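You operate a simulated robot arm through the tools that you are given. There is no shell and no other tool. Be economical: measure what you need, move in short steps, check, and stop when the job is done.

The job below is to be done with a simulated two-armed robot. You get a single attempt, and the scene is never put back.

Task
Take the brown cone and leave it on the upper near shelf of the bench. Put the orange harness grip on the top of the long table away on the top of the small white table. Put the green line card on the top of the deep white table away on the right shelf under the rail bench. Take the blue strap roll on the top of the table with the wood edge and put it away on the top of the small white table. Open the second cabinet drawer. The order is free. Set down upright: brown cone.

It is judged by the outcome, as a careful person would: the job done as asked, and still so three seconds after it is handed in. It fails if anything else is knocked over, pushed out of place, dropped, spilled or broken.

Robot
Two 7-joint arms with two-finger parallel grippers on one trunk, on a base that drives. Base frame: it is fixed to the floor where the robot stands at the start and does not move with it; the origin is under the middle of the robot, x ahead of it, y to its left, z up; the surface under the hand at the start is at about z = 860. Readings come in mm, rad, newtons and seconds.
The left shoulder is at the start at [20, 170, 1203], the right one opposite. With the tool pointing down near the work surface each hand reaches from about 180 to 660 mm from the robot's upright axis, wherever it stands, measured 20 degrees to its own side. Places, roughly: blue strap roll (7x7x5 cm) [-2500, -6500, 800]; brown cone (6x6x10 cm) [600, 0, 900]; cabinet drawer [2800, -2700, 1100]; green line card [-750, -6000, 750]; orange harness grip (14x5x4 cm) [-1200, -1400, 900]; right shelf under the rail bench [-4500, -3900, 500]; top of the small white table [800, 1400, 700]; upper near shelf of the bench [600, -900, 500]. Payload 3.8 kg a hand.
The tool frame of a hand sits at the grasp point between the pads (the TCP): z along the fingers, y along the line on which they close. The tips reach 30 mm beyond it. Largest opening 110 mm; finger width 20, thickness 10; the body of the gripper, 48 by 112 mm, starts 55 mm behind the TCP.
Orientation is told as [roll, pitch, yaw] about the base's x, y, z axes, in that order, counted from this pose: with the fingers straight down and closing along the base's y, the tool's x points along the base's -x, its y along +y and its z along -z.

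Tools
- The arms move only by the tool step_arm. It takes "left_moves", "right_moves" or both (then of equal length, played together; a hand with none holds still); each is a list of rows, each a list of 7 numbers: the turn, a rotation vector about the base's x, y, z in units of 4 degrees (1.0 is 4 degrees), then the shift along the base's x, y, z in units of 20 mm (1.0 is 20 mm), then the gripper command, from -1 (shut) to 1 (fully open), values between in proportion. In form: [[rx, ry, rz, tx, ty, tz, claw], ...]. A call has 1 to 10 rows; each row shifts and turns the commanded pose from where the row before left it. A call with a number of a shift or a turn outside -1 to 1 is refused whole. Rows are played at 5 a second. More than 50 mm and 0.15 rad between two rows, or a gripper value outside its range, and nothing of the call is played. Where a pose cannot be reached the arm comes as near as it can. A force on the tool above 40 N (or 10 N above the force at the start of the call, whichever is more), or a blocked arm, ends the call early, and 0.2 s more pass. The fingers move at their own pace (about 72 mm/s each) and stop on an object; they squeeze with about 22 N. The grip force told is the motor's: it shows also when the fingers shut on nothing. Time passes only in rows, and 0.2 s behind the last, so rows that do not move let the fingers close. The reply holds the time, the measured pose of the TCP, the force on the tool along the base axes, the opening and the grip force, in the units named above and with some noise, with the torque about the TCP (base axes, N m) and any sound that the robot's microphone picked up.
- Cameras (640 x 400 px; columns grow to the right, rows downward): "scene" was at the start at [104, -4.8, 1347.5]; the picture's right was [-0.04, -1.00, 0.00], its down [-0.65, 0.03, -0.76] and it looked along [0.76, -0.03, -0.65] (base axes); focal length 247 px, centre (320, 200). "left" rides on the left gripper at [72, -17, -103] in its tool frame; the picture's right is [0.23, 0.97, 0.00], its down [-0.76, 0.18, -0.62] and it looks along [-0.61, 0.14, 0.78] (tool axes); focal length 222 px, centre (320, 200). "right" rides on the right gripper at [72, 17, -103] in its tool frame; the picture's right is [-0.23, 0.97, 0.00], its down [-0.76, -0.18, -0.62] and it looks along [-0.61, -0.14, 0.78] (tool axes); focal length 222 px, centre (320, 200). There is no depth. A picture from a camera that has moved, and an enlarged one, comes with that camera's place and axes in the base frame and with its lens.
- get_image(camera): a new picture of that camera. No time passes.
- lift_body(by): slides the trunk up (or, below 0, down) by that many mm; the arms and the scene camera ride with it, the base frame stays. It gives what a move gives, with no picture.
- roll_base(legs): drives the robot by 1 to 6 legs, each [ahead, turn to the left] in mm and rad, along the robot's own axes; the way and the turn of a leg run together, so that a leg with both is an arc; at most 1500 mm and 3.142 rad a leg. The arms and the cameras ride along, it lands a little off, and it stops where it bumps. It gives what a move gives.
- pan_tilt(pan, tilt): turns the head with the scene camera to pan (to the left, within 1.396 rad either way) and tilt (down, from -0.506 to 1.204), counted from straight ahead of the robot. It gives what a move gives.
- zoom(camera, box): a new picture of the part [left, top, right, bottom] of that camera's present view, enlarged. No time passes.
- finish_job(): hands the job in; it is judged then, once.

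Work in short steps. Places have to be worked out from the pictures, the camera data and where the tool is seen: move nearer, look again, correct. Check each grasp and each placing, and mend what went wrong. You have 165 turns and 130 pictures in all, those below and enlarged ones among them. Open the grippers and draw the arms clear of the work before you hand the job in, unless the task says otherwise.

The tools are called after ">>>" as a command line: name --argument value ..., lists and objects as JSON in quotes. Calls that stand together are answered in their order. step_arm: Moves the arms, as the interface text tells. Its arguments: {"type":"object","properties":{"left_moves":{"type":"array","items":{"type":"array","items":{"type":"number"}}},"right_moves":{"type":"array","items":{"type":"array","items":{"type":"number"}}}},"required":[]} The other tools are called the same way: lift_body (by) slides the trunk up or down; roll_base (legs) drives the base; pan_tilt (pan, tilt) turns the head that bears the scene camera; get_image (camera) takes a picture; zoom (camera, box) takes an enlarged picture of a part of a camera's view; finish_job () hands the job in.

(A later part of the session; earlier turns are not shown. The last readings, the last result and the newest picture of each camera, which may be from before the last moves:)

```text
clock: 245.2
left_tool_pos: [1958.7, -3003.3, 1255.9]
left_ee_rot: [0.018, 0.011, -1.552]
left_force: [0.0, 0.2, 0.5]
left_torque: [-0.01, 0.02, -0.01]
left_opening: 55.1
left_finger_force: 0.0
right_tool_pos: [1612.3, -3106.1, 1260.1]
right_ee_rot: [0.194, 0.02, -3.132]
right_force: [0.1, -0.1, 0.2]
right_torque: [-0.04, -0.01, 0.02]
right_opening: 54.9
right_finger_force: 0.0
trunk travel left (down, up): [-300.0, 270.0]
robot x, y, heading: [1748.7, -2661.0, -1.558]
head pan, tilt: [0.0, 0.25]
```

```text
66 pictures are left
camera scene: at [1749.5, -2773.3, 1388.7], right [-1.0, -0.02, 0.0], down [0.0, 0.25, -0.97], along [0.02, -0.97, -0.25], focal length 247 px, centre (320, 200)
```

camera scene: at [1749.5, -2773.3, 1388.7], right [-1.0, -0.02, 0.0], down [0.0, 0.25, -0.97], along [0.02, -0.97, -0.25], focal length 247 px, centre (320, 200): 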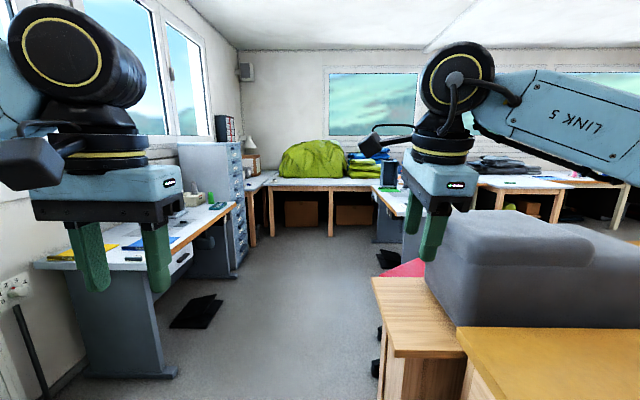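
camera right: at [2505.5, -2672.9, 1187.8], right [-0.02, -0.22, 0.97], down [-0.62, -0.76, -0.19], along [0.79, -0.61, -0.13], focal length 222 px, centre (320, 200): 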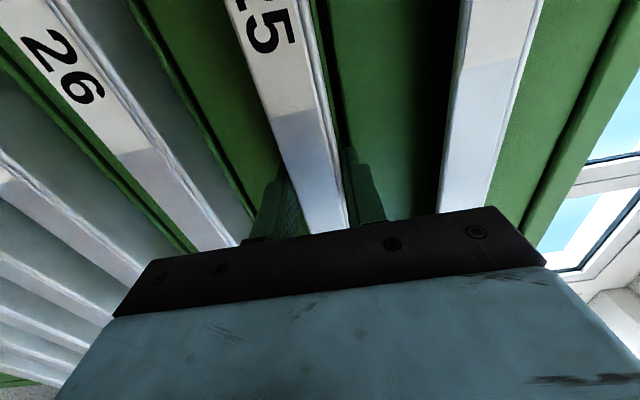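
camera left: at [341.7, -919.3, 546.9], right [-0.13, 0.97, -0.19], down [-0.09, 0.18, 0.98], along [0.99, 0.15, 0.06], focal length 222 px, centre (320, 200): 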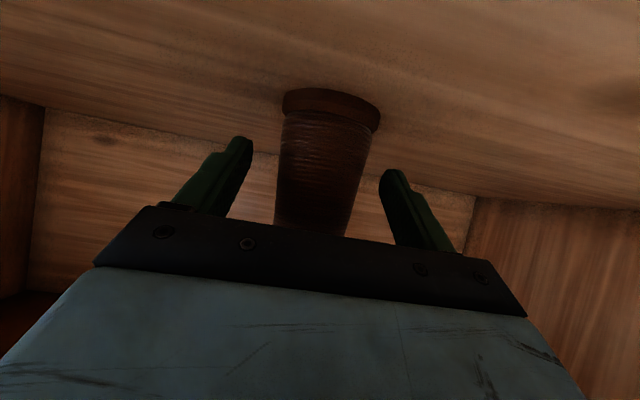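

The way south-west is cluttered (chair, desk), so I'll take the known route back around the north. First I finish straightening the right hand.

>>> step_arm --right_moves '[[1, 0, 1, -0.2, 0.3, 0, 0], [1, 0, 1, -0.2, 0.3, 0, 0], [0.7, 0, 1, -0.2, 0.3, 0, 0], [0, 0, 1, -0.2, 0.3, 0, 0], [0, 0, 1, -0.2, 0.3, 0, 0], [0, 0, 1, -0.2, 0.3, 0, 0], [0, 0, 1, 0, 0.3, 0, 0], [0, 0, 1, 0, 0.3, 0, 0], [0, 0, 1, 0, 0.3, 0, 0], [0, 0, 1, 0, 0.3, 0, 0]]'

>>> step_arm --right_moves '[[0, 0, 1, 0, 0.3, 0, 0], [0, 0, 1, 0, 0.3, 0, 0], [0, 0, 1, 0, 0.3, 0, 0], [0, 0, 1, 0, 0.3, 0, 0], [0, 0, 1, 0, 0.3, 0, 0], [0, 0, 1, 0, 0.3, 0, 0], [0, 0, 1, 0, 0, 0, 0], [0, 0, 1, 0, 0, 0, 0], [0, 0, 1, 0, 0, 0, 0], [0, 0, 1, 0, 0, 0, 0]]'

>>> step_arm --right_moves '[[0, 0, 1, 0, 0, 0, 0], [0, 0, 1, 0, 0, 0, 0], [0, 0, 0.5, 0, 0, 0, 0]]'

>>> roll_base --legs '[[0, -1.571], [-170, 0], [0, -1.571], [1200, 0], [1150, 0], [0, 0.35]]'

```text
clock: 247.4
left_tool_pos: [1958.9, -3002.6, 1257.1]
left_ee_rot: [0.017, 0.011, -1.553]
left_force: [0.1, 0.4, -0.5]
left_torque: [0.0, 0.02, 0.02]
left_opening: 54.9
left_finger_force: 0.1
right_tool_pos: [1585.0, -3047.3, 1263.5]
right_ee_rot: [0.007, 0.038, -2.439]
right_force: [-0.7, 0.4, 0.0]
right_torque: [0.0, 0.0, -0.03]
right_opening: 55.0
right_finger_force: 0.0
trunk travel left (down, up): [-300.0, 270.0]
robot x, y, heading: [1751.7, -2657.2, -1.552]
head pan, tilt: [0.0, 0.25]
```

```text
clock: 249.6
left_tool_pos: [1959.2, -3003.2, 1256.6]
left_ee_rot: [0.018, 0.011, -1.55]
left_force: [0.2, 0.4, 1.0]
left_torque: [0.03, 0.01, 0.03]
left_opening: 54.8
left_finger_force: 0.0
right_tool_pos: [1587.0, -3010.0, 1261.2]
right_ee_rot: [0.005, 0.038, -1.741]
right_force: [-0.2, -0.7, 0.0]
right_torque: [0.01, 0.02, 0.0]
right_opening: 55.2
right_finger_force: 0.0
trunk travel left (down, up): [-300.0, 270.0]
robot x, y, heading: [1750.6, -2655.6, -1.549]
head pan, tilt: [0.0, 0.25]
```

```text
clock: 250.4
left_tool_pos: [1958.6, -3003.0, 1257.1]
left_ee_rot: [0.019, 0.01, -1.549]
left_force: [1.0, 0.0, 0.1]
left_torque: [-0.05, -0.03, 0.0]
left_opening: 54.7
left_finger_force: 0.0
right_tool_pos: [1588.1, -3010.4, 1260.8]
right_ee_rot: [0.006, 0.037, -1.566]
right_force: [-0.2, -0.4, 0.3]
right_torque: [-0.02, -0.01, 0.01]
right_opening: 55.0
right_finger_force: 0.1
trunk travel left (down, up): [-300.0, 270.0]
robot x, y, heading: [1750.9, -2659.2, -1.558]
head pan, tilt: [0.0, 0.25]
```

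```text
clock: 271.7
left_tool_pos: [1750.4, -59.0, 1256.2]
left_ee_rot: [0.016, 0.012, 1.872]
left_force: [0.5, -0.4, 0.0]
left_torque: [0.02, -0.02, 0.06]
left_opening: 55.0
left_finger_force: 0.1
right_tool_pos: [2103.9, 51.7, 1260.4]
right_ee_rot: [0.003, 0.038, 1.858]
right_force: [-0.5, -0.5, -0.5]
right_torque: [-0.01, -0.05, -0.03]
right_opening: 55.1
right_finger_force: 0.1
trunk travel left (down, up): [-300.0, 270.0]
robot x, y, heading: [2048.1, -329.1, 1.876]
head pan, tilt: [0.0, 0.25]
```

I'm at the north end of the aisle. I go on around the cup table and back down the west side of the bench.

>>> roll_base --legs '[[0, 0.25], [1110, 0], [0, 1.017], [950, 0], [950, 0], [0, 1.571]]'

>>> pan_tilt --pan 0 --tilt 0.3

>>> get_image --camera "scene"

```text
clock: 294.1
left_tool_pos: [-280.7, 270.3, 1256.8]
left_ee_rot: [0.016, 0.01, -1.552]
left_force: [-0.7, 0.1, -0.3]
left_torque: [0.03, 0.0, 0.02]
left_opening: 54.8
left_finger_force: 0.2
right_tool_pos: [-650.5, 262.4, 1260.4]
right_ee_rot: [0.006, 0.038, -1.567]
right_force: [0.0, -0.6, 0.0]
right_torque: [0.0, 0.03, -0.02]
right_opening: 54.9
right_finger_force: 0.0
trunk travel left (down, up): [-300.0, 270.0]
robot x, y, heading: [-491.9, 618.2, -1.554]
head pan, tilt: [0.0, 0.25]
```

```text
clock: 294.7
left_tool_pos: [-279.5, 271.7, 1255.6]
left_ee_rot: [0.018, 0.011, -1.553]
left_force: [0.1, -0.7, 0.0]
left_torque: [0.0, 0.02, 0.05]
left_opening: 55.2
left_finger_force: 0.0
right_tool_pos: [-651.0, 262.1, 1261.3]
right_ee_rot: [0.005, 0.037, -1.566]
right_force: [0.0, 0.9, 0.6]
right_torque: [0.0, 0.02, -0.01]
right_opening: 55.1
right_finger_force: 0.1
trunk travel left (down, up): [-300.0, 270.0]
robot x, y, heading: [-488.7, 613.9, -1.554]
head pan, tilt: [0.0, 0.3]
```

```text
65 pictures are left
camera scene: at [-489.0, 500.2, 1384.0], right [-1.0, -0.02, 0.0], down [0.0, 0.3, -0.96], along [0.02, -0.96, -0.3], focal length 247 px, centre (320, 200)
```

scene: 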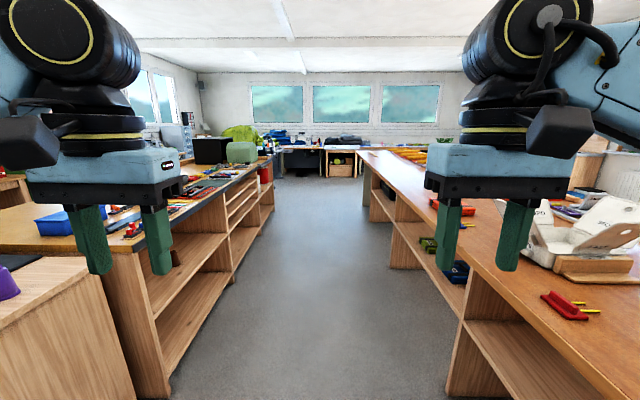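

The aisle is clear. I drive down to about y≈-3600 and look for the deep white table.

>>> roll_base --legs '[[1400, 0], [1400, 0], [1400, 0]]'

>>> pan_tilt --pan -0.15 --tilt 0.4

>>> get_image --camera "scene"

```text
clock: 314.6
left_tool_pos: [-338.7, -3872.7, 1257.0]
left_ee_rot: [0.018, 0.009, -1.557]
left_force: [0.0, -1.2, 0.3]
left_torque: [0.02, 0.01, 0.01]
left_opening: 54.9
left_finger_force: 0.1
right_tool_pos: [-707.8, -3878.9, 1260.4]
right_ee_rot: [0.005, 0.038, -1.571]
right_force: [-0.7, 0.7, -0.7]
right_torque: [0.01, -0.04, -0.01]
right_opening: 55.1
right_finger_force: 0.1
trunk travel left (down, up): [-300.0, 270.0]
robot x, y, heading: [-546.7, -3528.1, -1.558]
head pan, tilt: [0.0, 0.3]
```

```text
clock: 315.3
left_tool_pos: [-338.5, -3872.9, 1256.7]
left_ee_rot: [0.018, 0.008, -1.555]
left_force: [-0.4, -0.1, 0.3]
left_torque: [0.0, -0.03, 0.01]
left_opening: 55.0
left_finger_force: 0.1
right_tool_pos: [-708.8, -3878.3, 1260.2]
right_ee_rot: [0.004, 0.039, -1.57]
right_force: [-0.9, 0.0, -0.3]
right_torque: [-0.01, -0.03, 0.0]
right_opening: 54.9
right_finger_force: 0.1
trunk travel left (down, up): [-300.0, 270.0]
robot x, y, heading: [-544.8, -3530.1, -1.557]
head pan, tilt: [-0.15, 0.4]
```

```text
64 pictures are left
camera scene: at [-559.7, -3640.6, 1374.8], right [-0.99, 0.14, 0.0], down [0.05, 0.39, -0.92], along [-0.13, -0.91, -0.39], focal length 247 px, centre (320, 200)
```

scene: 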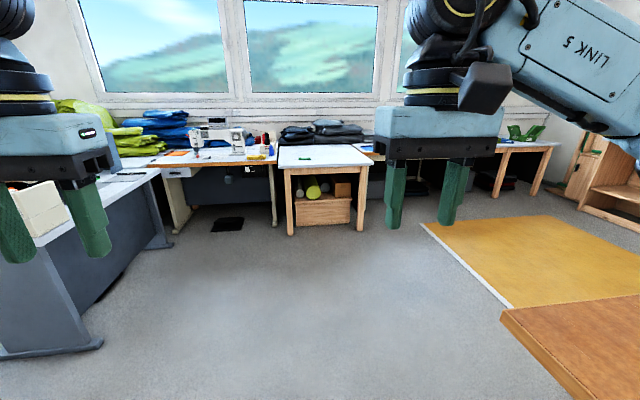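

The deep white table with the green card is ahead (front legs y≈-5945). I drive nearer and look down at the card.

>>> roll_base --legs '[[0, -0.142], [1400, 0], [400, 0], [0, 0.128]]'

>>> pan_tilt --pan 0 --tilt 0.75

>>> get_image --camera "scene"

```text
clock: 325.6
left_tool_pos: [-617.9, -5669.8, 1256.7]
left_ee_rot: [0.017, 0.009, -1.592]
left_force: [-0.5, -0.9, -0.1]
left_torque: [0.0, 0.02, 0.0]
left_opening: 54.7
left_finger_force: 0.1
right_tool_pos: [-988.8, -5661.2, 1261.7]
right_ee_rot: [0.003, 0.038, -1.61]
right_force: [0.7, -0.1, 0.4]
right_torque: [0.0, -0.01, -0.01]
right_opening: 54.9
right_finger_force: 0.0
trunk travel left (down, up): [-300.0, 270.0]
robot x, y, heading: [-816.0, -5313.2, -1.6]
head pan, tilt: [-0.15, 0.4]
```

```text
clock: 326.5
left_tool_pos: [-618.0, -5668.8, 1257.5]
left_ee_rot: [0.016, 0.01, -1.594]
left_force: [-0.2, 1.2, 0.2]
left_torque: [-0.02, 0.0, -0.01]
left_opening: 55.0
left_finger_force: 0.1
right_tool_pos: [-989.1, -5661.0, 1261.1]
right_ee_rot: [0.006, 0.04, -1.609]
right_force: [-0.2, 0.6, -0.8]
right_torque: [0.01, -0.01, 0.01]
right_opening: 55.0
right_finger_force: 0.0
trunk travel left (down, up): [-300.0, 270.0]
robot x, y, heading: [-812.5, -5315.8, -1.597]
head pan, tilt: [0.0, 0.75]
```

```text
63 pictures are left
camera scene: at [-817.5, -5420.4, 1343.7], right [-1.0, 0.03, 0.0], down [0.02, 0.68, -0.73], along [-0.02, -0.73, -0.68], focal length 247 px, centre (320, 200)
```

scene: 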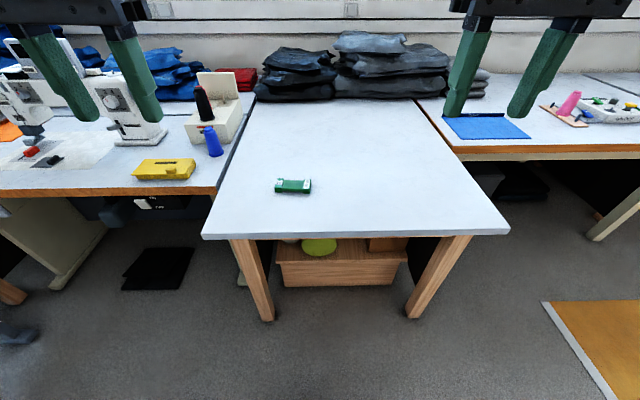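

I zoom on the green card.

>>> zoom --camera "scene" --box '[263, 165, 327, 205]'

```text
10.00 times, centred on (295, 185) of scene
camera zoom: at [-817.5, -5420.4, 1343.7], right [-1.0, 0.03, 0.0], down [0.02, 0.68, -0.73], along [-0.02, -0.73, -0.68], focal length 2473 px, centre (570, 350)
```

zoom: 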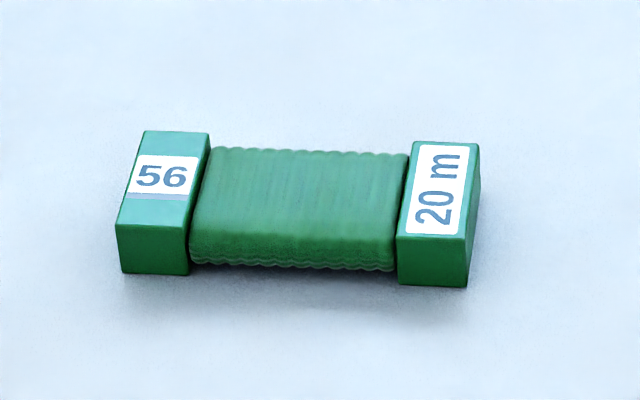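

The card (≈137×57×22 mm) lies with its long side along x at about [-734, -6147]. To be able to slide it into a shelf later I'll grasp it across its width with the left hand tilted 44°, fingers pointing to the robot's right. First the pitch and yaw in free air.

>>> step_arm --left_moves '[[-1, 0, 0, 0, -0.4, 0, 0.6], [-1, 0, 0, 0, -0.4, 0, 0.6], [-1, 0, 0, 0, -0.4, 0, 0.6], [-1, 0, 0, 0, -0.4, 0, 0.6], [-1, 0, 0, 0, -0.4, 0, 0.6], [-1, 0, 0, 0, -0.4, 0, 0.6], [-1, 0, 0, 0, -0.4, 0, 0.6], [-1, 0, 0, 0, -0.4, 0, 0.6], [-1, 0, 0, 0, -0.4, 0, 0.6], [-1, 0, 0, 0, -0.4, 0, 0.6]]'

>>> step_arm --left_moves '[[-1, 0, 0, 0, -0.4, 0, 0.6], [0, 0, -1, 0, 0, -0.2, 0.6], [0, 0, -1, 0, 0, -0.2, 0.6], [0, 0, -1, 0, 0, -0.2, 0.6], [0, 0, -1, 0, 0, -0.2, 0.6], [0, 0, -1, 0, 0, -0.2, 0.6], [0, 0, -1, 0, 0, -0.2, 0.6], [0, 0, -1, 0, 0, -0.2, 0.6], [0, 0, -1, 0, 0, -0.2, 0.6], [0, 0, -1, 0, 0, -0.2, 0.6]]'

```text
clock: 328.7
left_tool_pos: [-619.2, -5751.0, 1258.3]
left_ee_rot: [0.035, -0.691, -1.602]
left_force: [0.3, 0.3, -0.3]
left_torque: [-0.01, 0.02, 0.0]
left_opening: 88.0
left_finger_force: 0.1
right_tool_pos: [-989.5, -5660.9, 1261.5]
right_ee_rot: [0.004, 0.039, -1.61]
right_force: [-0.3, -0.4, -1.0]
right_torque: [0.03, 0.01, 0.0]
right_opening: 55.1
right_finger_force: 0.0
trunk travel left (down, up): [-300.0, 270.0]
robot x, y, heading: [-812.2, -5315.2, -1.599]
head pan, tilt: [0.0, 0.75]
```

```text
clock: 330.9
left_tool_pos: [-617.5, -5757.7, 1220.7]
left_ee_rot: [0.039, -0.759, -2.231]
left_force: [-0.8, 0.5, 0.0]
left_torque: [0.02, 0.01, 0.01]
left_opening: 87.9
left_finger_force: 0.0
right_tool_pos: [-990.2, -5661.3, 1261.3]
right_ee_rot: [0.006, 0.039, -1.608]
right_force: [0.4, 0.1, -0.1]
right_torque: [0.01, 0.02, 0.01]
right_opening: 55.1
right_finger_force: 0.1
trunk travel left (down, up): [-300.0, 270.0]
robot x, y, heading: [-812.9, -5316.0, -1.599]
head pan, tilt: [0.0, 0.75]
```

Going well. I continue the yaw by another 57° (14 rows) to align with the card's axis.

>>> step_arm --left_moves '[[0, 0, -1, 0, 0, 0, 0.6], [0, 0, -1, 0, 0, 0, 0.6], [0, 0, -1, 0, 0, 0, 0.6], [0, 0, -1, 0, 0, 0, 0.6], [0, 0, -1, 0, 0, 0, 0.6], [0, 0, -1, 0, 0, 0, 0.6], [0, 0, -1, 0, 0, 0, 0.6], [0, 0, -1, 0, 0, 0, 0.6], [0, 0, -1, 0, 0, 0, 0.6], [0, 0, -1, 0, 0, 0, 0.6]]'

>>> step_arm --left_moves '[[0, 0, -1, 0, 0, 0, 0.6], [0, 0, -1, 0, 0, 0, 0.6], [0, 0, -1, 0, 0, 0, 0.6], [0, 0, -1, 0, 0, 0, 0.6], [0, 0, -0.3, 0, 0, 0, 0.6]]'

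>>> get_image --camera "scene"

```text
clock: 333.1
left_tool_pos: [-618.0, -5757.5, 1220.6]
left_ee_rot: [0.037, -0.759, -2.93]
left_force: [-0.1, 0.6, -0.2]
left_torque: [0.0, 0.0, -0.03]
left_opening: 87.9
left_finger_force: 0.1
right_tool_pos: [-989.7, -5661.8, 1261.4]
right_ee_rot: [0.005, 0.039, -1.611]
right_force: [0.6, 0.8, -0.2]
right_torque: [0.01, 0.0, 0.0]
right_opening: 55.0
right_finger_force: 0.1
trunk travel left (down, up): [-300.0, 270.0]
robot x, y, heading: [-809.9, -5314.5, -1.593]
head pan, tilt: [0.0, 0.75]
```

```text
clock: 334.3
left_tool_pos: [-618.7, -5756.8, 1220.4]
left_ee_rot: [0.038, -0.759, 3.056]
left_force: [0.4, -0.3, 0.1]
left_torque: [-0.02, -0.02, -0.02]
left_opening: 88.2
left_finger_force: 0.0
right_tool_pos: [-988.7, -5660.4, 1260.5]
right_ee_rot: [0.006, 0.037, -1.61]
right_force: [0.8, -0.3, -1.0]
right_torque: [0.02, 0.04, 0.0]
right_opening: 55.1
right_finger_force: 0.0
trunk travel left (down, up): [-300.0, 270.0]
robot x, y, heading: [-812.9, -5313.5, -1.596]
head pan, tilt: [0.0, 0.75]
```

```text
61 pictures are left
camera scene: at [-817.5, -5420.4, 1343.6], right [-1.0, 0.03, 0.0], down [0.02, 0.68, -0.73], along [-0.02, -0.73, -0.68], focal length 247 px, centre (320, 200)
```

scene: 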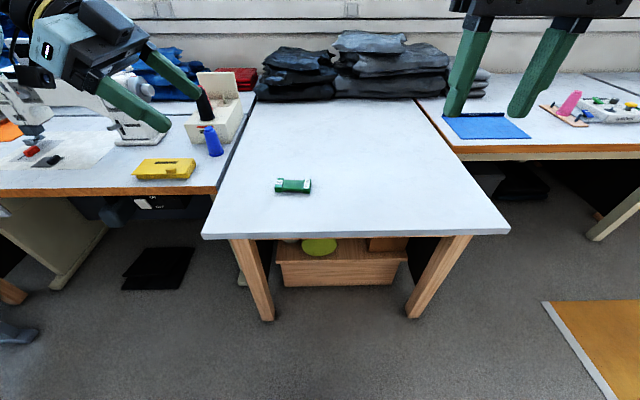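

Well posed. I roll forward 270 mm to bring the card within reach, keeping the hands high.

>>> roll_base --legs '[[265, 0]]'

>>> lift_body --by -150

>>> pan_tilt --pan 0.1 --tilt 0.9

>>> get_image --camera "scene"

>>> get_image --camera "left"

```text
clock: 336.2
left_tool_pos: [-626.7, -6025.8, 1221.1]
left_ee_rot: [0.039, -0.756, 3.052]
left_force: [1.5, -0.2, 1.0]
left_torque: [0.02, -0.02, 0.01]
left_opening: 88.2
left_finger_force: 0.1
right_tool_pos: [-996.8, -5928.9, 1259.4]
right_ee_rot: [0.005, 0.04, -1.611]
right_force: [0.8, -1.0, 0.0]
right_torque: [0.05, -0.01, 0.01]
right_opening: 55.1
right_finger_force: 0.0
trunk travel left (down, up): [-300.0, 270.0]
robot x, y, heading: [-819.5, -5582.1, -1.594]
head pan, tilt: [0.0, 0.75]
```

```text
clock: 337.9
left_tool_pos: [-626.0, -6025.6, 1071.2]
left_ee_rot: [0.039, -0.756, 3.054]
left_force: [0.8, 0.4, -0.3]
left_torque: [-0.02, 0.0, 0.0]
left_opening: 88.0
left_finger_force: 0.0
right_tool_pos: [-997.8, -5928.5, 1111.2]
right_ee_rot: [0.005, 0.039, -1.61]
right_force: [-0.1, 0.8, 0.2]
right_torque: [0.01, -0.01, -0.02]
right_opening: 55.3
right_finger_force: 0.1
trunk travel left (down, up): [-150.0, 420.0]
robot x, y, heading: [-820.0, -5582.0, -1.599]
head pan, tilt: [0.0, 0.75]
```

```text
clock: 338.6
left_tool_pos: [-626.8, -6025.6, 1070.8]
left_ee_rot: [0.038, -0.758, 3.054]
left_force: [0.4, -0.9, -0.7]
left_torque: [-0.01, 0.0, 0.0]
left_opening: 88.0
left_finger_force: 0.1
right_tool_pos: [-997.4, -5928.1, 1110.5]
right_ee_rot: [0.004, 0.039, -1.611]
right_force: [0.2, 0.0, -0.5]
right_torque: [0.0, 0.01, 0.0]
right_opening: 54.6
right_finger_force: 0.0
trunk travel left (down, up): [-150.0, 420.0]
robot x, y, heading: [-820.1, -5580.8, -1.598]
head pan, tilt: [0.099, 0.901]
```

```text
60 pictures are left
camera scene: at [-817.1, -5680.2, 1181.8], right [-1.0, -0.07, 0.0], down [-0.06, 0.78, -0.62], along [0.04, -0.62, -0.78], focal length 247 px, centre (320, 200)
```

scene: 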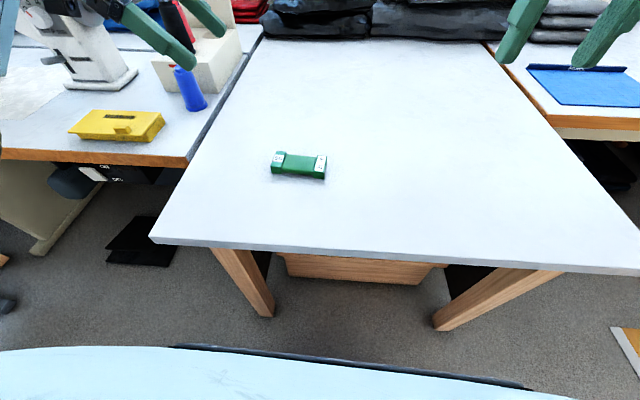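

```text
59 pictures are left
camera left: at [-501.9, -6016.4, 1095.6], right [0.1, -0.99, -0.13], down [-0.13, -0.14, 0.98], along [-0.99, -0.08, -0.15], focal length 222 px, centre (320, 200)
```

left: 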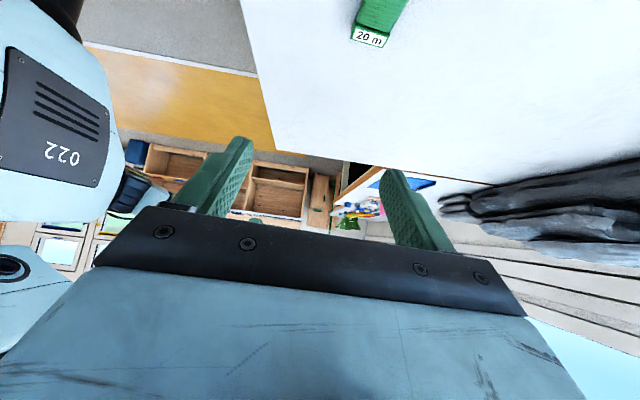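

Triangulating both views puts the card centre at about [-741, -6090], its top near z≈787. I move to a pre-grasp 120 mm up along the finger line and look again.

>>> step_arm --left_moves '[[0.06, 0, 0, -0.18, -0.38, -1, 0.6], [0.06, 0, 0, -0.18, -0.38, -1, 0.6], [0.06, 0, 0, -0.18, -0.38, -1, 0.6], [0.06, 0, 0, -0.18, -0.38, -1, 0.6], [0.06, 0, 0, -0.18, -0.38, -1, 0.6], [0.06, 0, 0, -0.18, -0.38, -1, 0.6], [0.06, 0, 0, -0.18, -0.38, -1, 0.6], [0.06, 0, 0, -0.18, -0.38, -1, 0.6], [0.06, 0, 0, -0.18, -0.38, -1, 0.6], [0, 0, 0, 0, 0, 0, 0.6]]'

>>> get_image --camera "left"

>>> get_image --camera "scene"

```text
clock: 340.8
left_tool_pos: [-659.4, -6094.6, 890.0]
left_ee_rot: [-0.012, -0.76, 3.087]
left_force: [0.5, -0.7, -0.5]
left_torque: [-0.02, -0.02, 0.0]
left_opening: 87.7
left_finger_force: 0.1
right_tool_pos: [-996.9, -5928.2, 1111.9]
right_ee_rot: [0.004, 0.04, -1.611]
right_force: [-0.9, 0.0, -0.1]
right_torque: [0.0, -0.01, -0.01]
right_opening: 55.0
right_finger_force: 0.0
trunk travel left (down, up): [-150.0, 420.0]
robot x, y, heading: [-819.9, -5580.4, -1.594]
head pan, tilt: [0.099, 0.901]
```

```text
58 pictures are left
camera left: at [-533.6, -6085.6, 915.0], right [0.1, -0.98, -0.17], down [-0.13, -0.18, 0.97], along [-0.99, -0.08, -0.15], focal length 222 px, centre (320, 200)
```

left: 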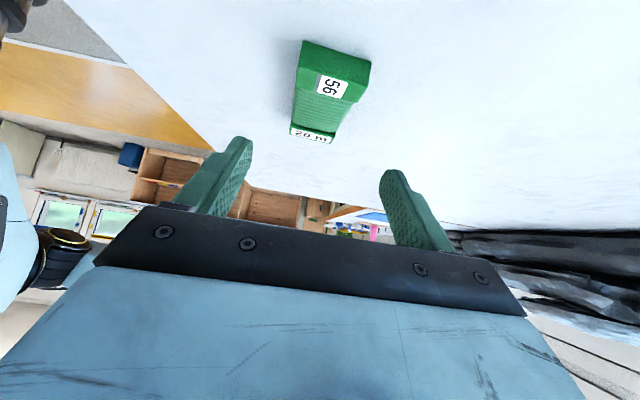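

```text
57 pictures are left
camera scene: at [-817.1, -5680.1, 1181.7], right [-1.0, -0.07, 0.0], down [-0.06, 0.78, -0.62], along [0.04, -0.62, -0.78], focal length 247 px, centre (320, 200)
```

scene: 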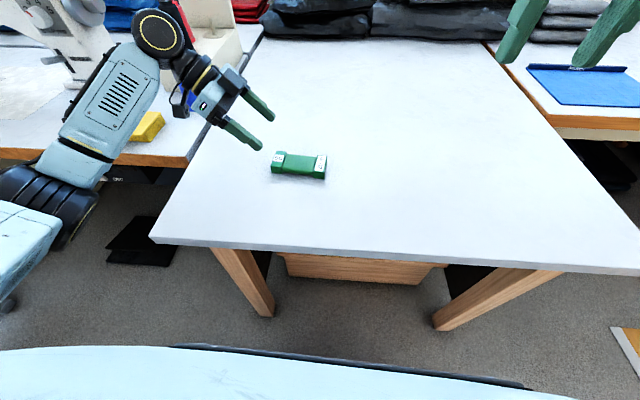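

Both views agree with the card top at z≈800, centre [-743, -6092]. I slide in along the finger direction, slowing near the table.

>>> step_arm --left_moves '[[0, 0, 0, -0.5, 0, -0.5, 0.6], [0, 0, 0, -0.5, 0, -0.5, 0.6], [0, 0, 0, -0.5, 0.05, -0.5, 0.6], [0, 0, 0, -0.5, 0.05, -0.5, 0.6], [0, 0, 0, -0.5, 0.05, -0.5, 0.6], [0, 0, 0, -0.5, 0, -0.5, 0.6], [0, 0, 0, -0.3, 0, -0.3, 0.6], [0, 0, 0, 0, 0, 0, 0.6]]'

>>> get_image --camera "left"

>>> zoom --camera "scene" --box '[190, 100, 350, 220]'

```text
clock: 342.6
left_tool_pos: [-724.4, -6092.9, 824.2]
left_ee_rot: [-0.011, -0.761, 3.087]
left_force: [-0.5, -0.2, 0.0]
left_torque: [-0.01, -0.02, -0.02]
left_opening: 88.0
left_finger_force: 0.2
right_tool_pos: [-997.5, -5928.8, 1111.2]
right_ee_rot: [0.005, 0.04, -1.612]
right_force: [0.3, 0.0, 1.0]
right_torque: [0.0, 0.01, -0.01]
right_opening: 54.9
right_finger_force: 0.0
trunk travel left (down, up): [-150.0, 420.0]
robot x, y, heading: [-818.0, -5580.9, -1.601]
head pan, tilt: [0.099, 0.901]
```

```text
56 pictures are left
camera left: at [-600.4, -6083.8, 850.4], right [0.1, -0.98, -0.17], down [-0.13, -0.18, 0.97], along [-0.99, -0.08, -0.15], focal length 222 px, centre (320, 200)
```

left: 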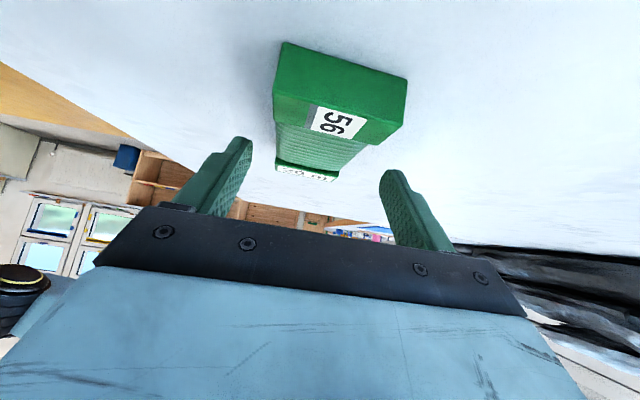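

```text
3.33 times, centred on (270, 160) of scene
camera zoom: at [-817.1, -5680.1, 1181.7], right [-1.0, -0.07, 0.0], down [-0.06, 0.78, -0.62], along [0.04, -0.62, -0.78], focal length 824 px, centre (487, 333)
```

zoom: 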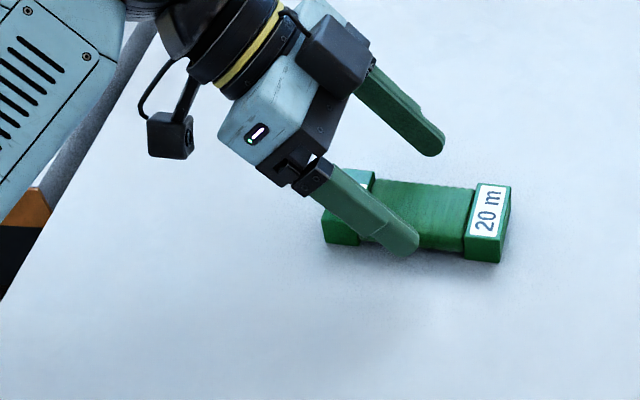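

Nearly there; the card is between the fingers. I go on about 27 mm further down the same line in small rows.

>>> step_arm --left_moves '[[0, 0, 0, -0.3, 0, -0.3, 0.6], [0, 0, 0, -0.3, 0, -0.3, 0.6], [0, 0, 0, -0.2, 0, -0.2, 0.6], [0, 0, 0, -0.2, 0, -0.2, 0.6], [0, 0, 0, -0.15, 0, -0.15, 0.6], [0, 0, 0, -0.15, 0, -0.15, 0.6], [0, 0, 0, 0, 0, 0, 0.6]]'

>>> zoom --camera "scene" --box '[190, 100, 350, 220]'

```text
clock: 343.8
left_tool_pos: [-742.8, -6093.1, 808.9]
left_ee_rot: [0.001, -0.763, 3.085]
left_force: [4.8, -2.3, 7.3]
left_torque: [0.26, -0.07, -0.21]
left_opening: 86.8
left_finger_force: 0.1
right_tool_pos: [-995.5, -5928.2, 1110.7]
right_ee_rot: [0.006, 0.038, -1.61]
right_force: [-0.3, -0.5, -0.2]
right_torque: [0.0, 0.01, 0.01]
right_opening: 55.0
right_finger_force: 0.0
trunk travel left (down, up): [-150.0, 420.0]
robot x, y, heading: [-818.8, -5581.6, -1.596]
head pan, tilt: [0.099, 0.901]
stopped in row 5 (left hand): the force on the tool passed its limit at 48 N (the readings are from after the stop); the commanded pose is now the measured one
```

```text
3.33 times, centred on (270, 160) of scene
camera zoom: at [-816.7, -5680.1, 1181.6], right [-1.0, -0.07, 0.0], down [-0.06, 0.78, -0.62], along [0.05, -0.62, -0.78], focal length 824 px, centre (487, 333)
```

zoom: 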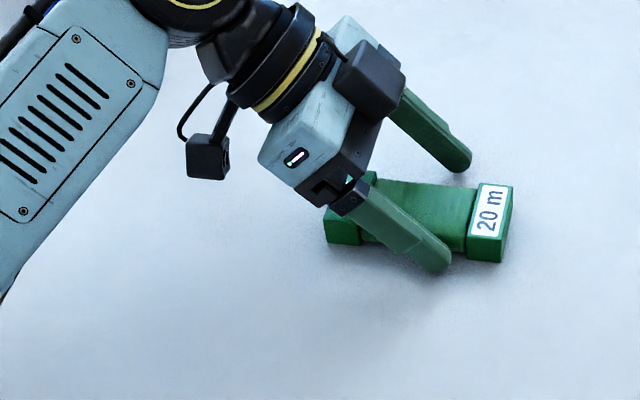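

The fingertips touch the table (top ≈780). I rise 3 mm, shift 6 mm back and close on the winding.

>>> step_arm --left_moves '[[0, 0, 0, 0.3, 0, 0.15, 0.6], [0, 0, 0, 0, 0, 0, -1], [0, 0, 0, 0, 0, 0, -1], [0, 0, 0, 0, 0, 0, -1], [0, 0, 0, 0, 0, 0, -1]]'

>>> zoom --camera "scene" --box '[190, 100, 350, 220]'

```text
clock: 345.0
left_tool_pos: [-738.1, -6093.0, 809.8]
left_ee_rot: [-0.002, -0.763, 3.087]
left_force: [0.1, 0.7, 0.3]
left_torque: [0.0, 0.0, -0.01]
left_opening: 53.3
left_finger_force: 21.9
right_tool_pos: [-996.9, -5927.9, 1110.3]
right_ee_rot: [0.004, 0.037, -1.607]
right_force: [0.1, -0.7, 0.2]
right_torque: [-0.02, 0.0, 0.02]
right_opening: 55.1
right_finger_force: 0.1
trunk travel left (down, up): [-150.0, 420.0]
robot x, y, heading: [-821.4, -5582.4, -1.599]
head pan, tilt: [0.099, 0.901]
```

```text
3.33 times, centred on (270, 160) of scene
camera zoom: at [-816.5, -5680.1, 1181.7], right [-1.0, -0.07, 0.0], down [-0.06, 0.78, -0.62], along [0.05, -0.62, -0.78], focal length 824 px, centre (487, 333)
```

zoom: 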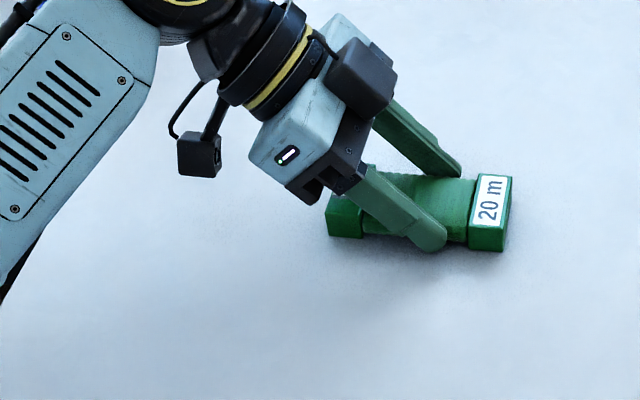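

Card gripped (53 mm). I lift it straight up and check.

>>> step_arm --left_moves '[[0, 0, 0, 0, 0, 0.5, -1], [0, 0, 0, 0, 0, 1, -1], [0, 0, 0, 0, 0, 1, -1], [0, 0, 0, 0, 0, 1, -1], [0, 0, 0, 0, 0, 1, -1], [0, 0, 0, 0, 0, 1, -1], [0, 0, 0, 0.2, 0.4, 1, -1], [0, 0, 0, 0.3, 0.6, 1, -1], [0, 0, 0, 0.3, 0.6, 1, -1], [0, 0, 0, 0.3, 0.6, 1, -1]]'

>>> get_image --camera "left"

```text
clock: 347.2
left_tool_pos: [-715.2, -6051.2, 1002.0]
left_ee_rot: [-0.003, -0.763, 3.089]
left_force: [-0.2, -0.4, -1.0]
left_torque: [0.05, -0.04, -0.03]
left_opening: 53.2
left_finger_force: 21.8
right_tool_pos: [-996.8, -5928.5, 1111.5]
right_ee_rot: [0.004, 0.038, -1.61]
right_force: [-0.2, -0.3, 0.6]
right_torque: [0.01, 0.01, 0.0]
right_opening: 55.0
right_finger_force: 0.1
trunk travel left (down, up): [-150.0, 420.0]
robot x, y, heading: [-816.4, -5583.6, -1.595]
head pan, tilt: [0.099, 0.901]
```

```text
52 pictures are left
camera left: at [-591.2, -6041.6, 1026.2], right [0.11, -0.98, -0.16], down [-0.13, -0.17, 0.98], along [-0.99, -0.09, -0.15], focal length 222 px, centre (320, 200)
```

left: 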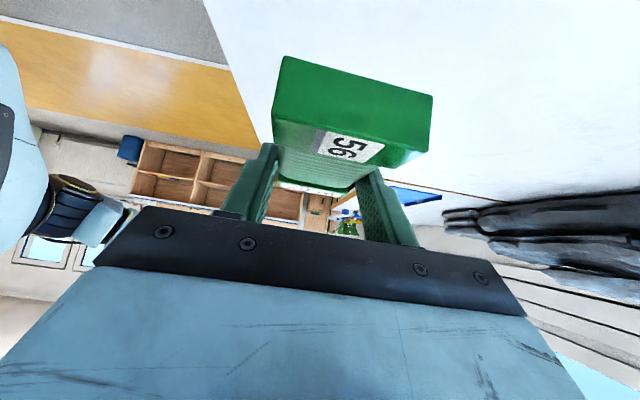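

The card is held level. I back off, raise the trunk, and yaw the left hand forward again for travel.

>>> roll_base --legs '[[-320, 0]]'

>>> lift_body --by 150

>>> step_arm --left_moves '[[0, 0, 1, 0, 0, 0.5, -1], [0, 0, 1, 0, 0, 0.5, -1], [0, 0, 1, 0, 0, 0.5, -1], [0, 0, 1, 0.3, 0, 0.2, -1], [0, 0, 1, 0.3, 0, 0, -1], [0, 0, 1, 0.3, 0, 0, -1], [0, 0, 1, 0.3, 0, 0, -1], [0, 0, 1, 0.3, 0, 0, -1], [0, 0, 1, 0.3, 0, 0, -1], [0, 0, 1, 0.3, 0, 0, -1]]'

>>> step_arm --left_moves '[[0, 0, 1, 0, 0, 0, -1], [0, 0, 1, 0, 0, 0, -1], [0, 0, 1, 0, 0, 0, -1], [0, 0, 1, 0, 0, 0, -1], [0, 0, 1, 0, 0, 0, -1], [0, 0, 1, 0, 0, 0, -1], [0, 0, 1, 0, 0, 0, -1], [0, 0, 1, 0, 0, 0, -1], [0, 0, 1, 0, 0, 0, -1], [0, 0, 1, 0, 0, 0, -1]]'

>>> roll_base --legs '[[0, -1.4], [1480, 0], [0, 1.43]]'

>>> pan_tilt --pan -0.1 --tilt 0.55

>>> get_image --camera "scene"

```text
clock: 349.4
left_tool_pos: [-708.8, -5730.6, 1001.1]
left_ee_rot: [-0.002, -0.764, 3.084]
left_force: [0.1, 0.6, -1.1]
left_torque: [-0.03, -0.01, 0.03]
left_opening: 53.0
left_finger_force: 21.7
right_tool_pos: [-988.5, -5608.1, 1111.7]
right_ee_rot: [0.006, 0.04, -1.613]
right_force: [-0.1, 0.2, 0.0]
right_torque: [0.02, 0.02, -0.01]
right_opening: 55.1
right_finger_force: 0.0
trunk travel left (down, up): [-150.0, 420.0]
robot x, y, heading: [-809.8, -5261.0, -1.599]
head pan, tilt: [0.099, 0.901]
```

```text
clock: 351.1
left_tool_pos: [-707.4, -5732.8, 1151.4]
left_ee_rot: [-0.003, -0.763, 3.087]
left_force: [-0.2, 0.5, -1.1]
left_torque: [-0.01, 0.02, -0.02]
left_opening: 53.4
left_finger_force: 21.9
right_tool_pos: [-987.8, -5608.4, 1261.5]
right_ee_rot: [0.005, 0.038, -1.613]
right_force: [-0.5, 0.1, 0.6]
right_torque: [0.03, -0.02, -0.02]
right_opening: 55.1
right_finger_force: 0.0
trunk travel left (down, up): [-300.0, 270.0]
robot x, y, heading: [-809.7, -5262.7, -1.6]
head pan, tilt: [0.099, 0.901]
```

```text
clock: 353.3
left_tool_pos: [-665.7, -5731.8, 1183.9]
left_ee_rot: [-0.004, -0.763, -2.497]
left_force: [-0.6, -0.3, -0.9]
left_torque: [0.01, -0.03, 0.0]
left_opening: 53.3
left_finger_force: 21.9
right_tool_pos: [-988.6, -5607.8, 1261.8]
right_ee_rot: [0.004, 0.038, -1.613]
right_force: [0.0, -0.8, -0.3]
right_torque: [0.03, -0.02, 0.0]
right_opening: 54.8
right_finger_force: 0.1
trunk travel left (down, up): [-300.0, 270.0]
robot x, y, heading: [-812.4, -5260.9, -1.599]
head pan, tilt: [0.099, 0.901]
```

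```text
clock: 355.5
left_tool_pos: [-665.0, -5731.4, 1184.5]
left_ee_rot: [-0.002, -0.763, -1.8]
left_force: [0.8, -1.5, -0.3]
left_torque: [-0.02, 0.03, -0.01]
left_opening: 53.1
left_finger_force: 21.8
right_tool_pos: [-989.1, -5608.3, 1260.3]
right_ee_rot: [0.006, 0.039, -1.614]
right_force: [0.4, 0.4, 0.2]
right_torque: [-0.04, -0.01, 0.01]
right_opening: 55.1
right_finger_force: 0.1
trunk travel left (down, up): [-300.0, 270.0]
robot x, y, heading: [-808.7, -5260.4, -1.597]
head pan, tilt: [0.099, 0.901]
```

```text
clock: 369.8
left_tool_pos: [-2083.9, -5977.4, 1185.1]
left_ee_rot: [-0.005, -0.762, -1.717]
left_force: [0.4, -0.2, -0.2]
left_torque: [-0.01, -0.01, -0.01]
left_opening: 53.5
left_finger_force: 22.3
right_tool_pos: [-2415.5, -5881.5, 1260.5]
right_ee_rot: [0.006, 0.038, -1.526]
right_force: [-1.0, -0.3, 0.0]
right_torque: [0.02, 0.01, -0.02]
right_opening: 55.0
right_finger_force: 0.0
trunk travel left (down, up): [-300.0, 270.0]
robot x, y, heading: [-2267.5, -5523.3, -1.513]
head pan, tilt: [0.099, 0.901]
```

```text
clock: 370.6
left_tool_pos: [-2083.7, -5977.1, 1184.4]
left_ee_rot: [-0.003, -0.763, -1.717]
left_force: [0.5, -0.3, -0.9]
left_torque: [0.0, 0.0, -0.01]
left_opening: 53.0
left_finger_force: 21.6
right_tool_pos: [-2414.7, -5881.1, 1260.8]
right_ee_rot: [0.007, 0.038, -1.528]
right_force: [-0.5, -0.4, 0.3]
right_torque: [-0.01, 0.0, -0.02]
right_opening: 55.2
right_finger_force: 0.1
trunk travel left (down, up): [-300.0, 270.0]
robot x, y, heading: [-2267.8, -5523.0, -1.519]
head pan, tilt: [-0.099, 0.55]
```

```text
51 pictures are left
camera scene: at [-2271.9, -5633.9, 1360.9], right [-1.0, 0.04, 0.0], down [0.02, 0.52, -0.85], along [-0.04, -0.85, -0.52], focal length 247 px, centre (320, 200)
```

scene: 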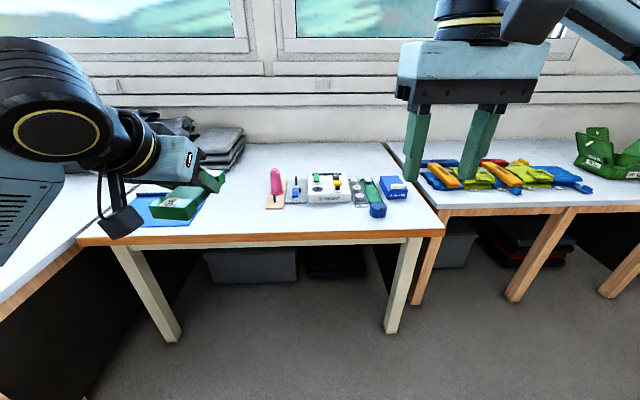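

I zoom on the blue objects on the wood-edged table.

>>> zoom --camera "scene" --box '[300, 155, 428, 235]'

```text
5.00 times, centred on (364, 195) of scene
camera zoom: at [-2271.9, -5633.9, 1360.9], right [-1.0, 0.04, 0.0], down [0.02, 0.52, -0.85], along [-0.04, -0.85, -0.52], focal length 1236 px, centre (100, 225)
```

zoom: 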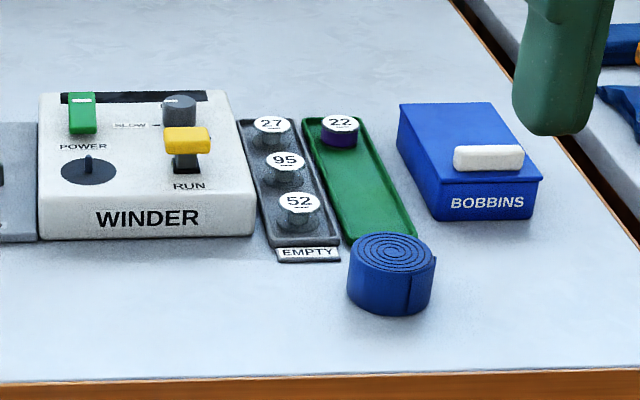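

The strap roll stands flat at about [-2542, -6440, 816], 90 mm behind the table edge, next to a tray. I position the base at about [-2390, -5990] facing it.

>>> roll_base --legs '[[0, -0.307], [480, 0], [0, 0.255]]'

>>> pan_tilt --pan -0.2 --tilt 0.9

>>> get_image --camera "scene"

>>> get_image --camera "right"

```text
clock: 375.3
left_tool_pos: [-2226.7, -6451.2, 1184.6]
left_ee_rot: [-0.003, -0.764, -1.77]
left_force: [-0.1, 0.0, -0.8]
left_torque: [-0.01, 0.02, -0.01]
left_opening: 53.0
left_finger_force: 22.2
right_tool_pos: [-2551.9, -6338.3, 1260.2]
right_ee_rot: [0.004, 0.038, -1.58]
right_force: [0.5, -0.5, -0.6]
right_torque: [-0.01, -0.01, -0.02]
right_opening: 54.8
right_finger_force: 0.0
trunk travel left (down, up): [-300.0, 270.0]
robot x, y, heading: [-2388.3, -5986.7, -1.568]
head pan, tilt: [-0.099, 0.55]
```

```text
clock: 376.1
left_tool_pos: [-2227.0, -6450.6, 1184.4]
left_ee_rot: [-0.001, -0.762, -1.771]
left_force: [0.6, 0.2, -0.2]
left_torque: [0.01, -0.02, -0.03]
left_opening: 53.1
left_finger_force: 21.8
right_tool_pos: [-2554.0, -6337.9, 1261.8]
right_ee_rot: [0.007, 0.037, -1.579]
right_force: [-0.2, 0.3, 0.1]
right_torque: [-0.03, 0.0, 0.01]
right_opening: 55.1
right_finger_force: 0.0
trunk travel left (down, up): [-300.0, 270.0]
robot x, y, heading: [-2391.9, -5985.9, -1.565]
head pan, tilt: [-0.201, 0.901]
```

```text
49 pictures are left
camera scene: at [-2403.5, -6083.3, 1331.8], right [-0.98, 0.2, 0.0], down [0.15, 0.77, -0.62], along [-0.12, -0.61, -0.78], focal length 247 px, centre (320, 200)
```

scene: 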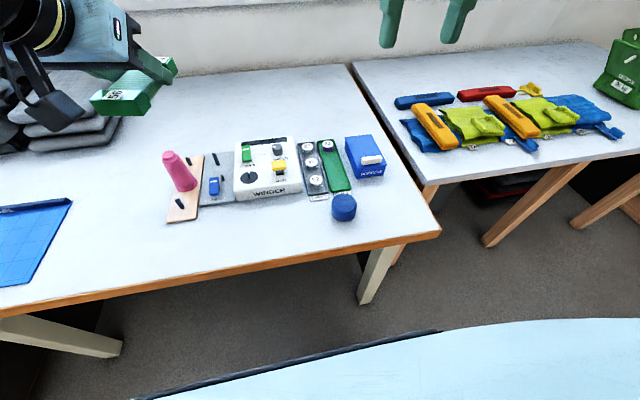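

```text
48 pictures are left
camera right: at [-2535.7, -6269.8, 1366.9], right [0.97, -0.24, 0.0], down [-0.19, -0.78, 0.59], along [-0.14, -0.58, -0.81], focal length 222 px, centre (320, 200)
```

right: 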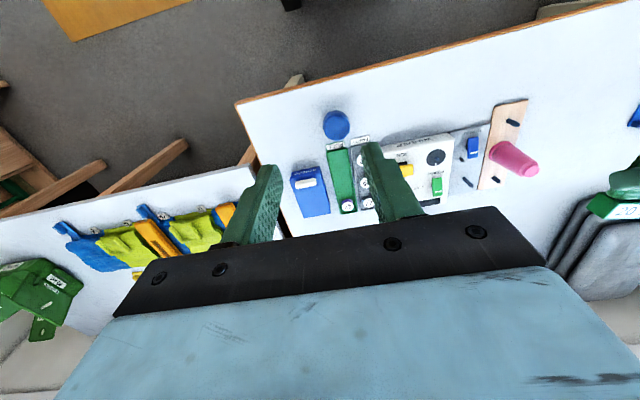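

The roll centre is at [-2537, -6443], top z≈840. I lower the trunk 120 mm and bring the right hand above it.

>>> lift_body --by -120

>>> step_arm --right_moves '[[-0.06, 0, 0, 0.09, -0.55, -1, 0.55], [-0.06, 0, 0, 0.09, -0.55, -1, 0.55], [-0.06, 0, 0, 0.09, -0.55, -1, 0.55], [-0.06, 0, 0, 0.09, -0.55, -1, 0.55], [-0.06, 0, 0, 0.09, -0.55, -1, 0.55], [-0.06, 0, 0, 0.09, -0.55, -1, 0.55], [-0.06, 0, 0, 0.09, -0.55, -1, 0.55], [-0.06, 0, 0, 0.09, -0.55, -1, 0.55], [-0.06, 0, 0, 0.09, -0.55, -1, 0.55], [0, 0, 0, 0, -0.3, -0.8, 0.55]]'

>>> get_image --camera "right"

>>> get_image --camera "scene"

```text
clock: 377.6
left_tool_pos: [-2227.3, -6451.4, 1064.8]
left_ee_rot: [-0.002, -0.761, -1.77]
left_force: [0.2, 0.9, 0.0]
left_torque: [-0.02, 0.01, 0.02]
left_opening: 53.1
left_finger_force: 22.3
right_tool_pos: [-2553.6, -6337.9, 1140.9]
right_ee_rot: [0.003, 0.039, -1.58]
right_force: [0.0, 0.1, 1.3]
right_torque: [0.02, -0.02, 0.02]
right_opening: 55.1
right_finger_force: 0.1
trunk travel left (down, up): [-180.0, 390.0]
robot x, y, heading: [-2387.6, -5988.7, -1.569]
head pan, tilt: [-0.201, 0.901]
```

```text
clock: 379.8
left_tool_pos: [-2226.3, -6450.8, 1063.8]
left_ee_rot: [-0.002, -0.763, -1.769]
left_force: [0.9, 0.2, -0.2]
left_torque: [0.0, 0.01, 0.01]
left_opening: 53.4
left_finger_force: 22.3
right_tool_pos: [-2538.4, -6442.8, 945.1]
right_ee_rot: [0.006, 0.001, -1.581]
right_force: [0.2, 0.0, 0.1]
right_torque: [0.01, -0.02, 0.0]
right_opening: 85.3
right_finger_force: 0.0
trunk travel left (down, up): [-180.0, 390.0]
robot x, y, heading: [-2386.5, -5986.5, -1.56]
head pan, tilt: [-0.201, 0.901]
```

```text
47 pictures are left
camera right: at [-2520.3, -6371.1, 1048.7], right [0.97, -0.24, 0.01], down [-0.19, -0.76, 0.62], along [-0.14, -0.61, -0.78], focal length 222 px, centre (320, 200)
```

right: 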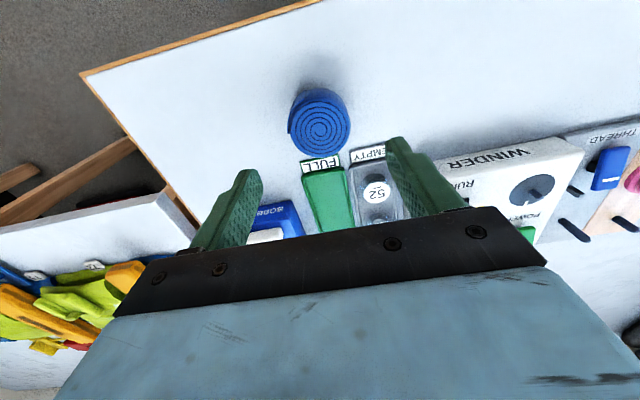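

```text
46 pictures are left
camera scene: at [-2403.6, -6083.4, 1211.7], right [-0.98, 0.2, 0.0], down [0.15, 0.77, -0.62], along [-0.12, -0.61, -0.78], focal length 247 px, centre (320, 200)
```

scene: 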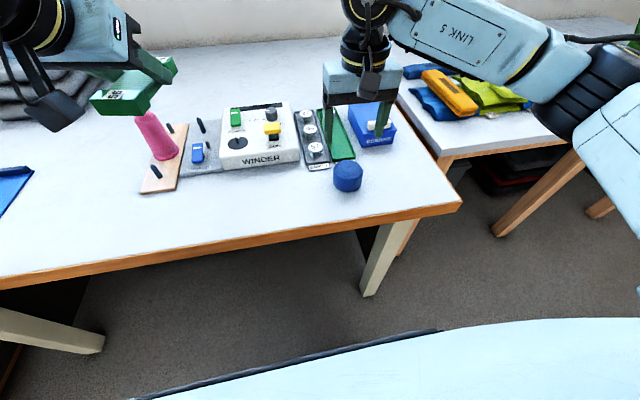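

Aligned with the roll. I descend to z≈825 with smaller rows at the end.

>>> step_arm --right_moves '[[0, 0, 0, 0.1, 0, -1, 0.55], [0, 0, 0, 0, 0, -1, 0.55], [0, 0, 0, 0, 0, -1, 0.55], [0, 0, 0, 0, 0, -1, 0.55], [0, 0, 0, 0, 0, -0.8, 0.55], [0, 0, 0, 0, 0, -0.4, 0.55], [0, 0, 0, 0, 0, -0.25, 0.55], [0, 0, 0, 0, 0, -0.25, 0.55], [0, 0, 0, 0, 0, -0.2, 0.55], [0, 0, 0, 0, 0, -0.2, 0.55]]'

>>> zoom --camera "scene" --box '[280, 110, 440, 230]'

```text
clock: 382.0
left_tool_pos: [-2227.5, -6451.3, 1064.8]
left_ee_rot: [-0.002, -0.762, -1.771]
left_force: [0.2, 0.3, -0.1]
left_torque: [-0.02, 0.01, -0.01]
left_opening: 53.3
left_finger_force: 21.5
right_tool_pos: [-2533.4, -6444.8, 822.0]
right_ee_rot: [0.004, -0.001, -1.579]
right_force: [0.3, 0.0, -0.2]
right_torque: [0.02, 0.01, -0.01]
right_opening: 85.3
right_finger_force: 0.0
trunk travel left (down, up): [-180.0, 390.0]
robot x, y, heading: [-2388.2, -5986.4, -1.564]
head pan, tilt: [-0.201, 0.901]
```

```text
3.33 times, centred on (360, 170) of scene
camera zoom: at [-2403.5, -6083.3, 1211.7], right [-0.98, 0.2, 0.0], down [0.15, 0.77, -0.62], along [-0.12, -0.61, -0.78], focal length 824 px, centre (187, 300)
```

zoom: 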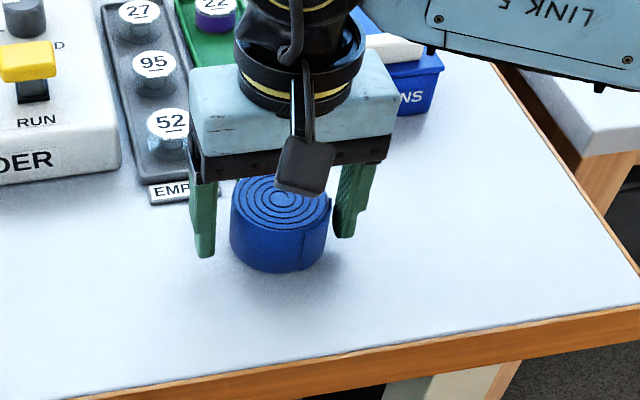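

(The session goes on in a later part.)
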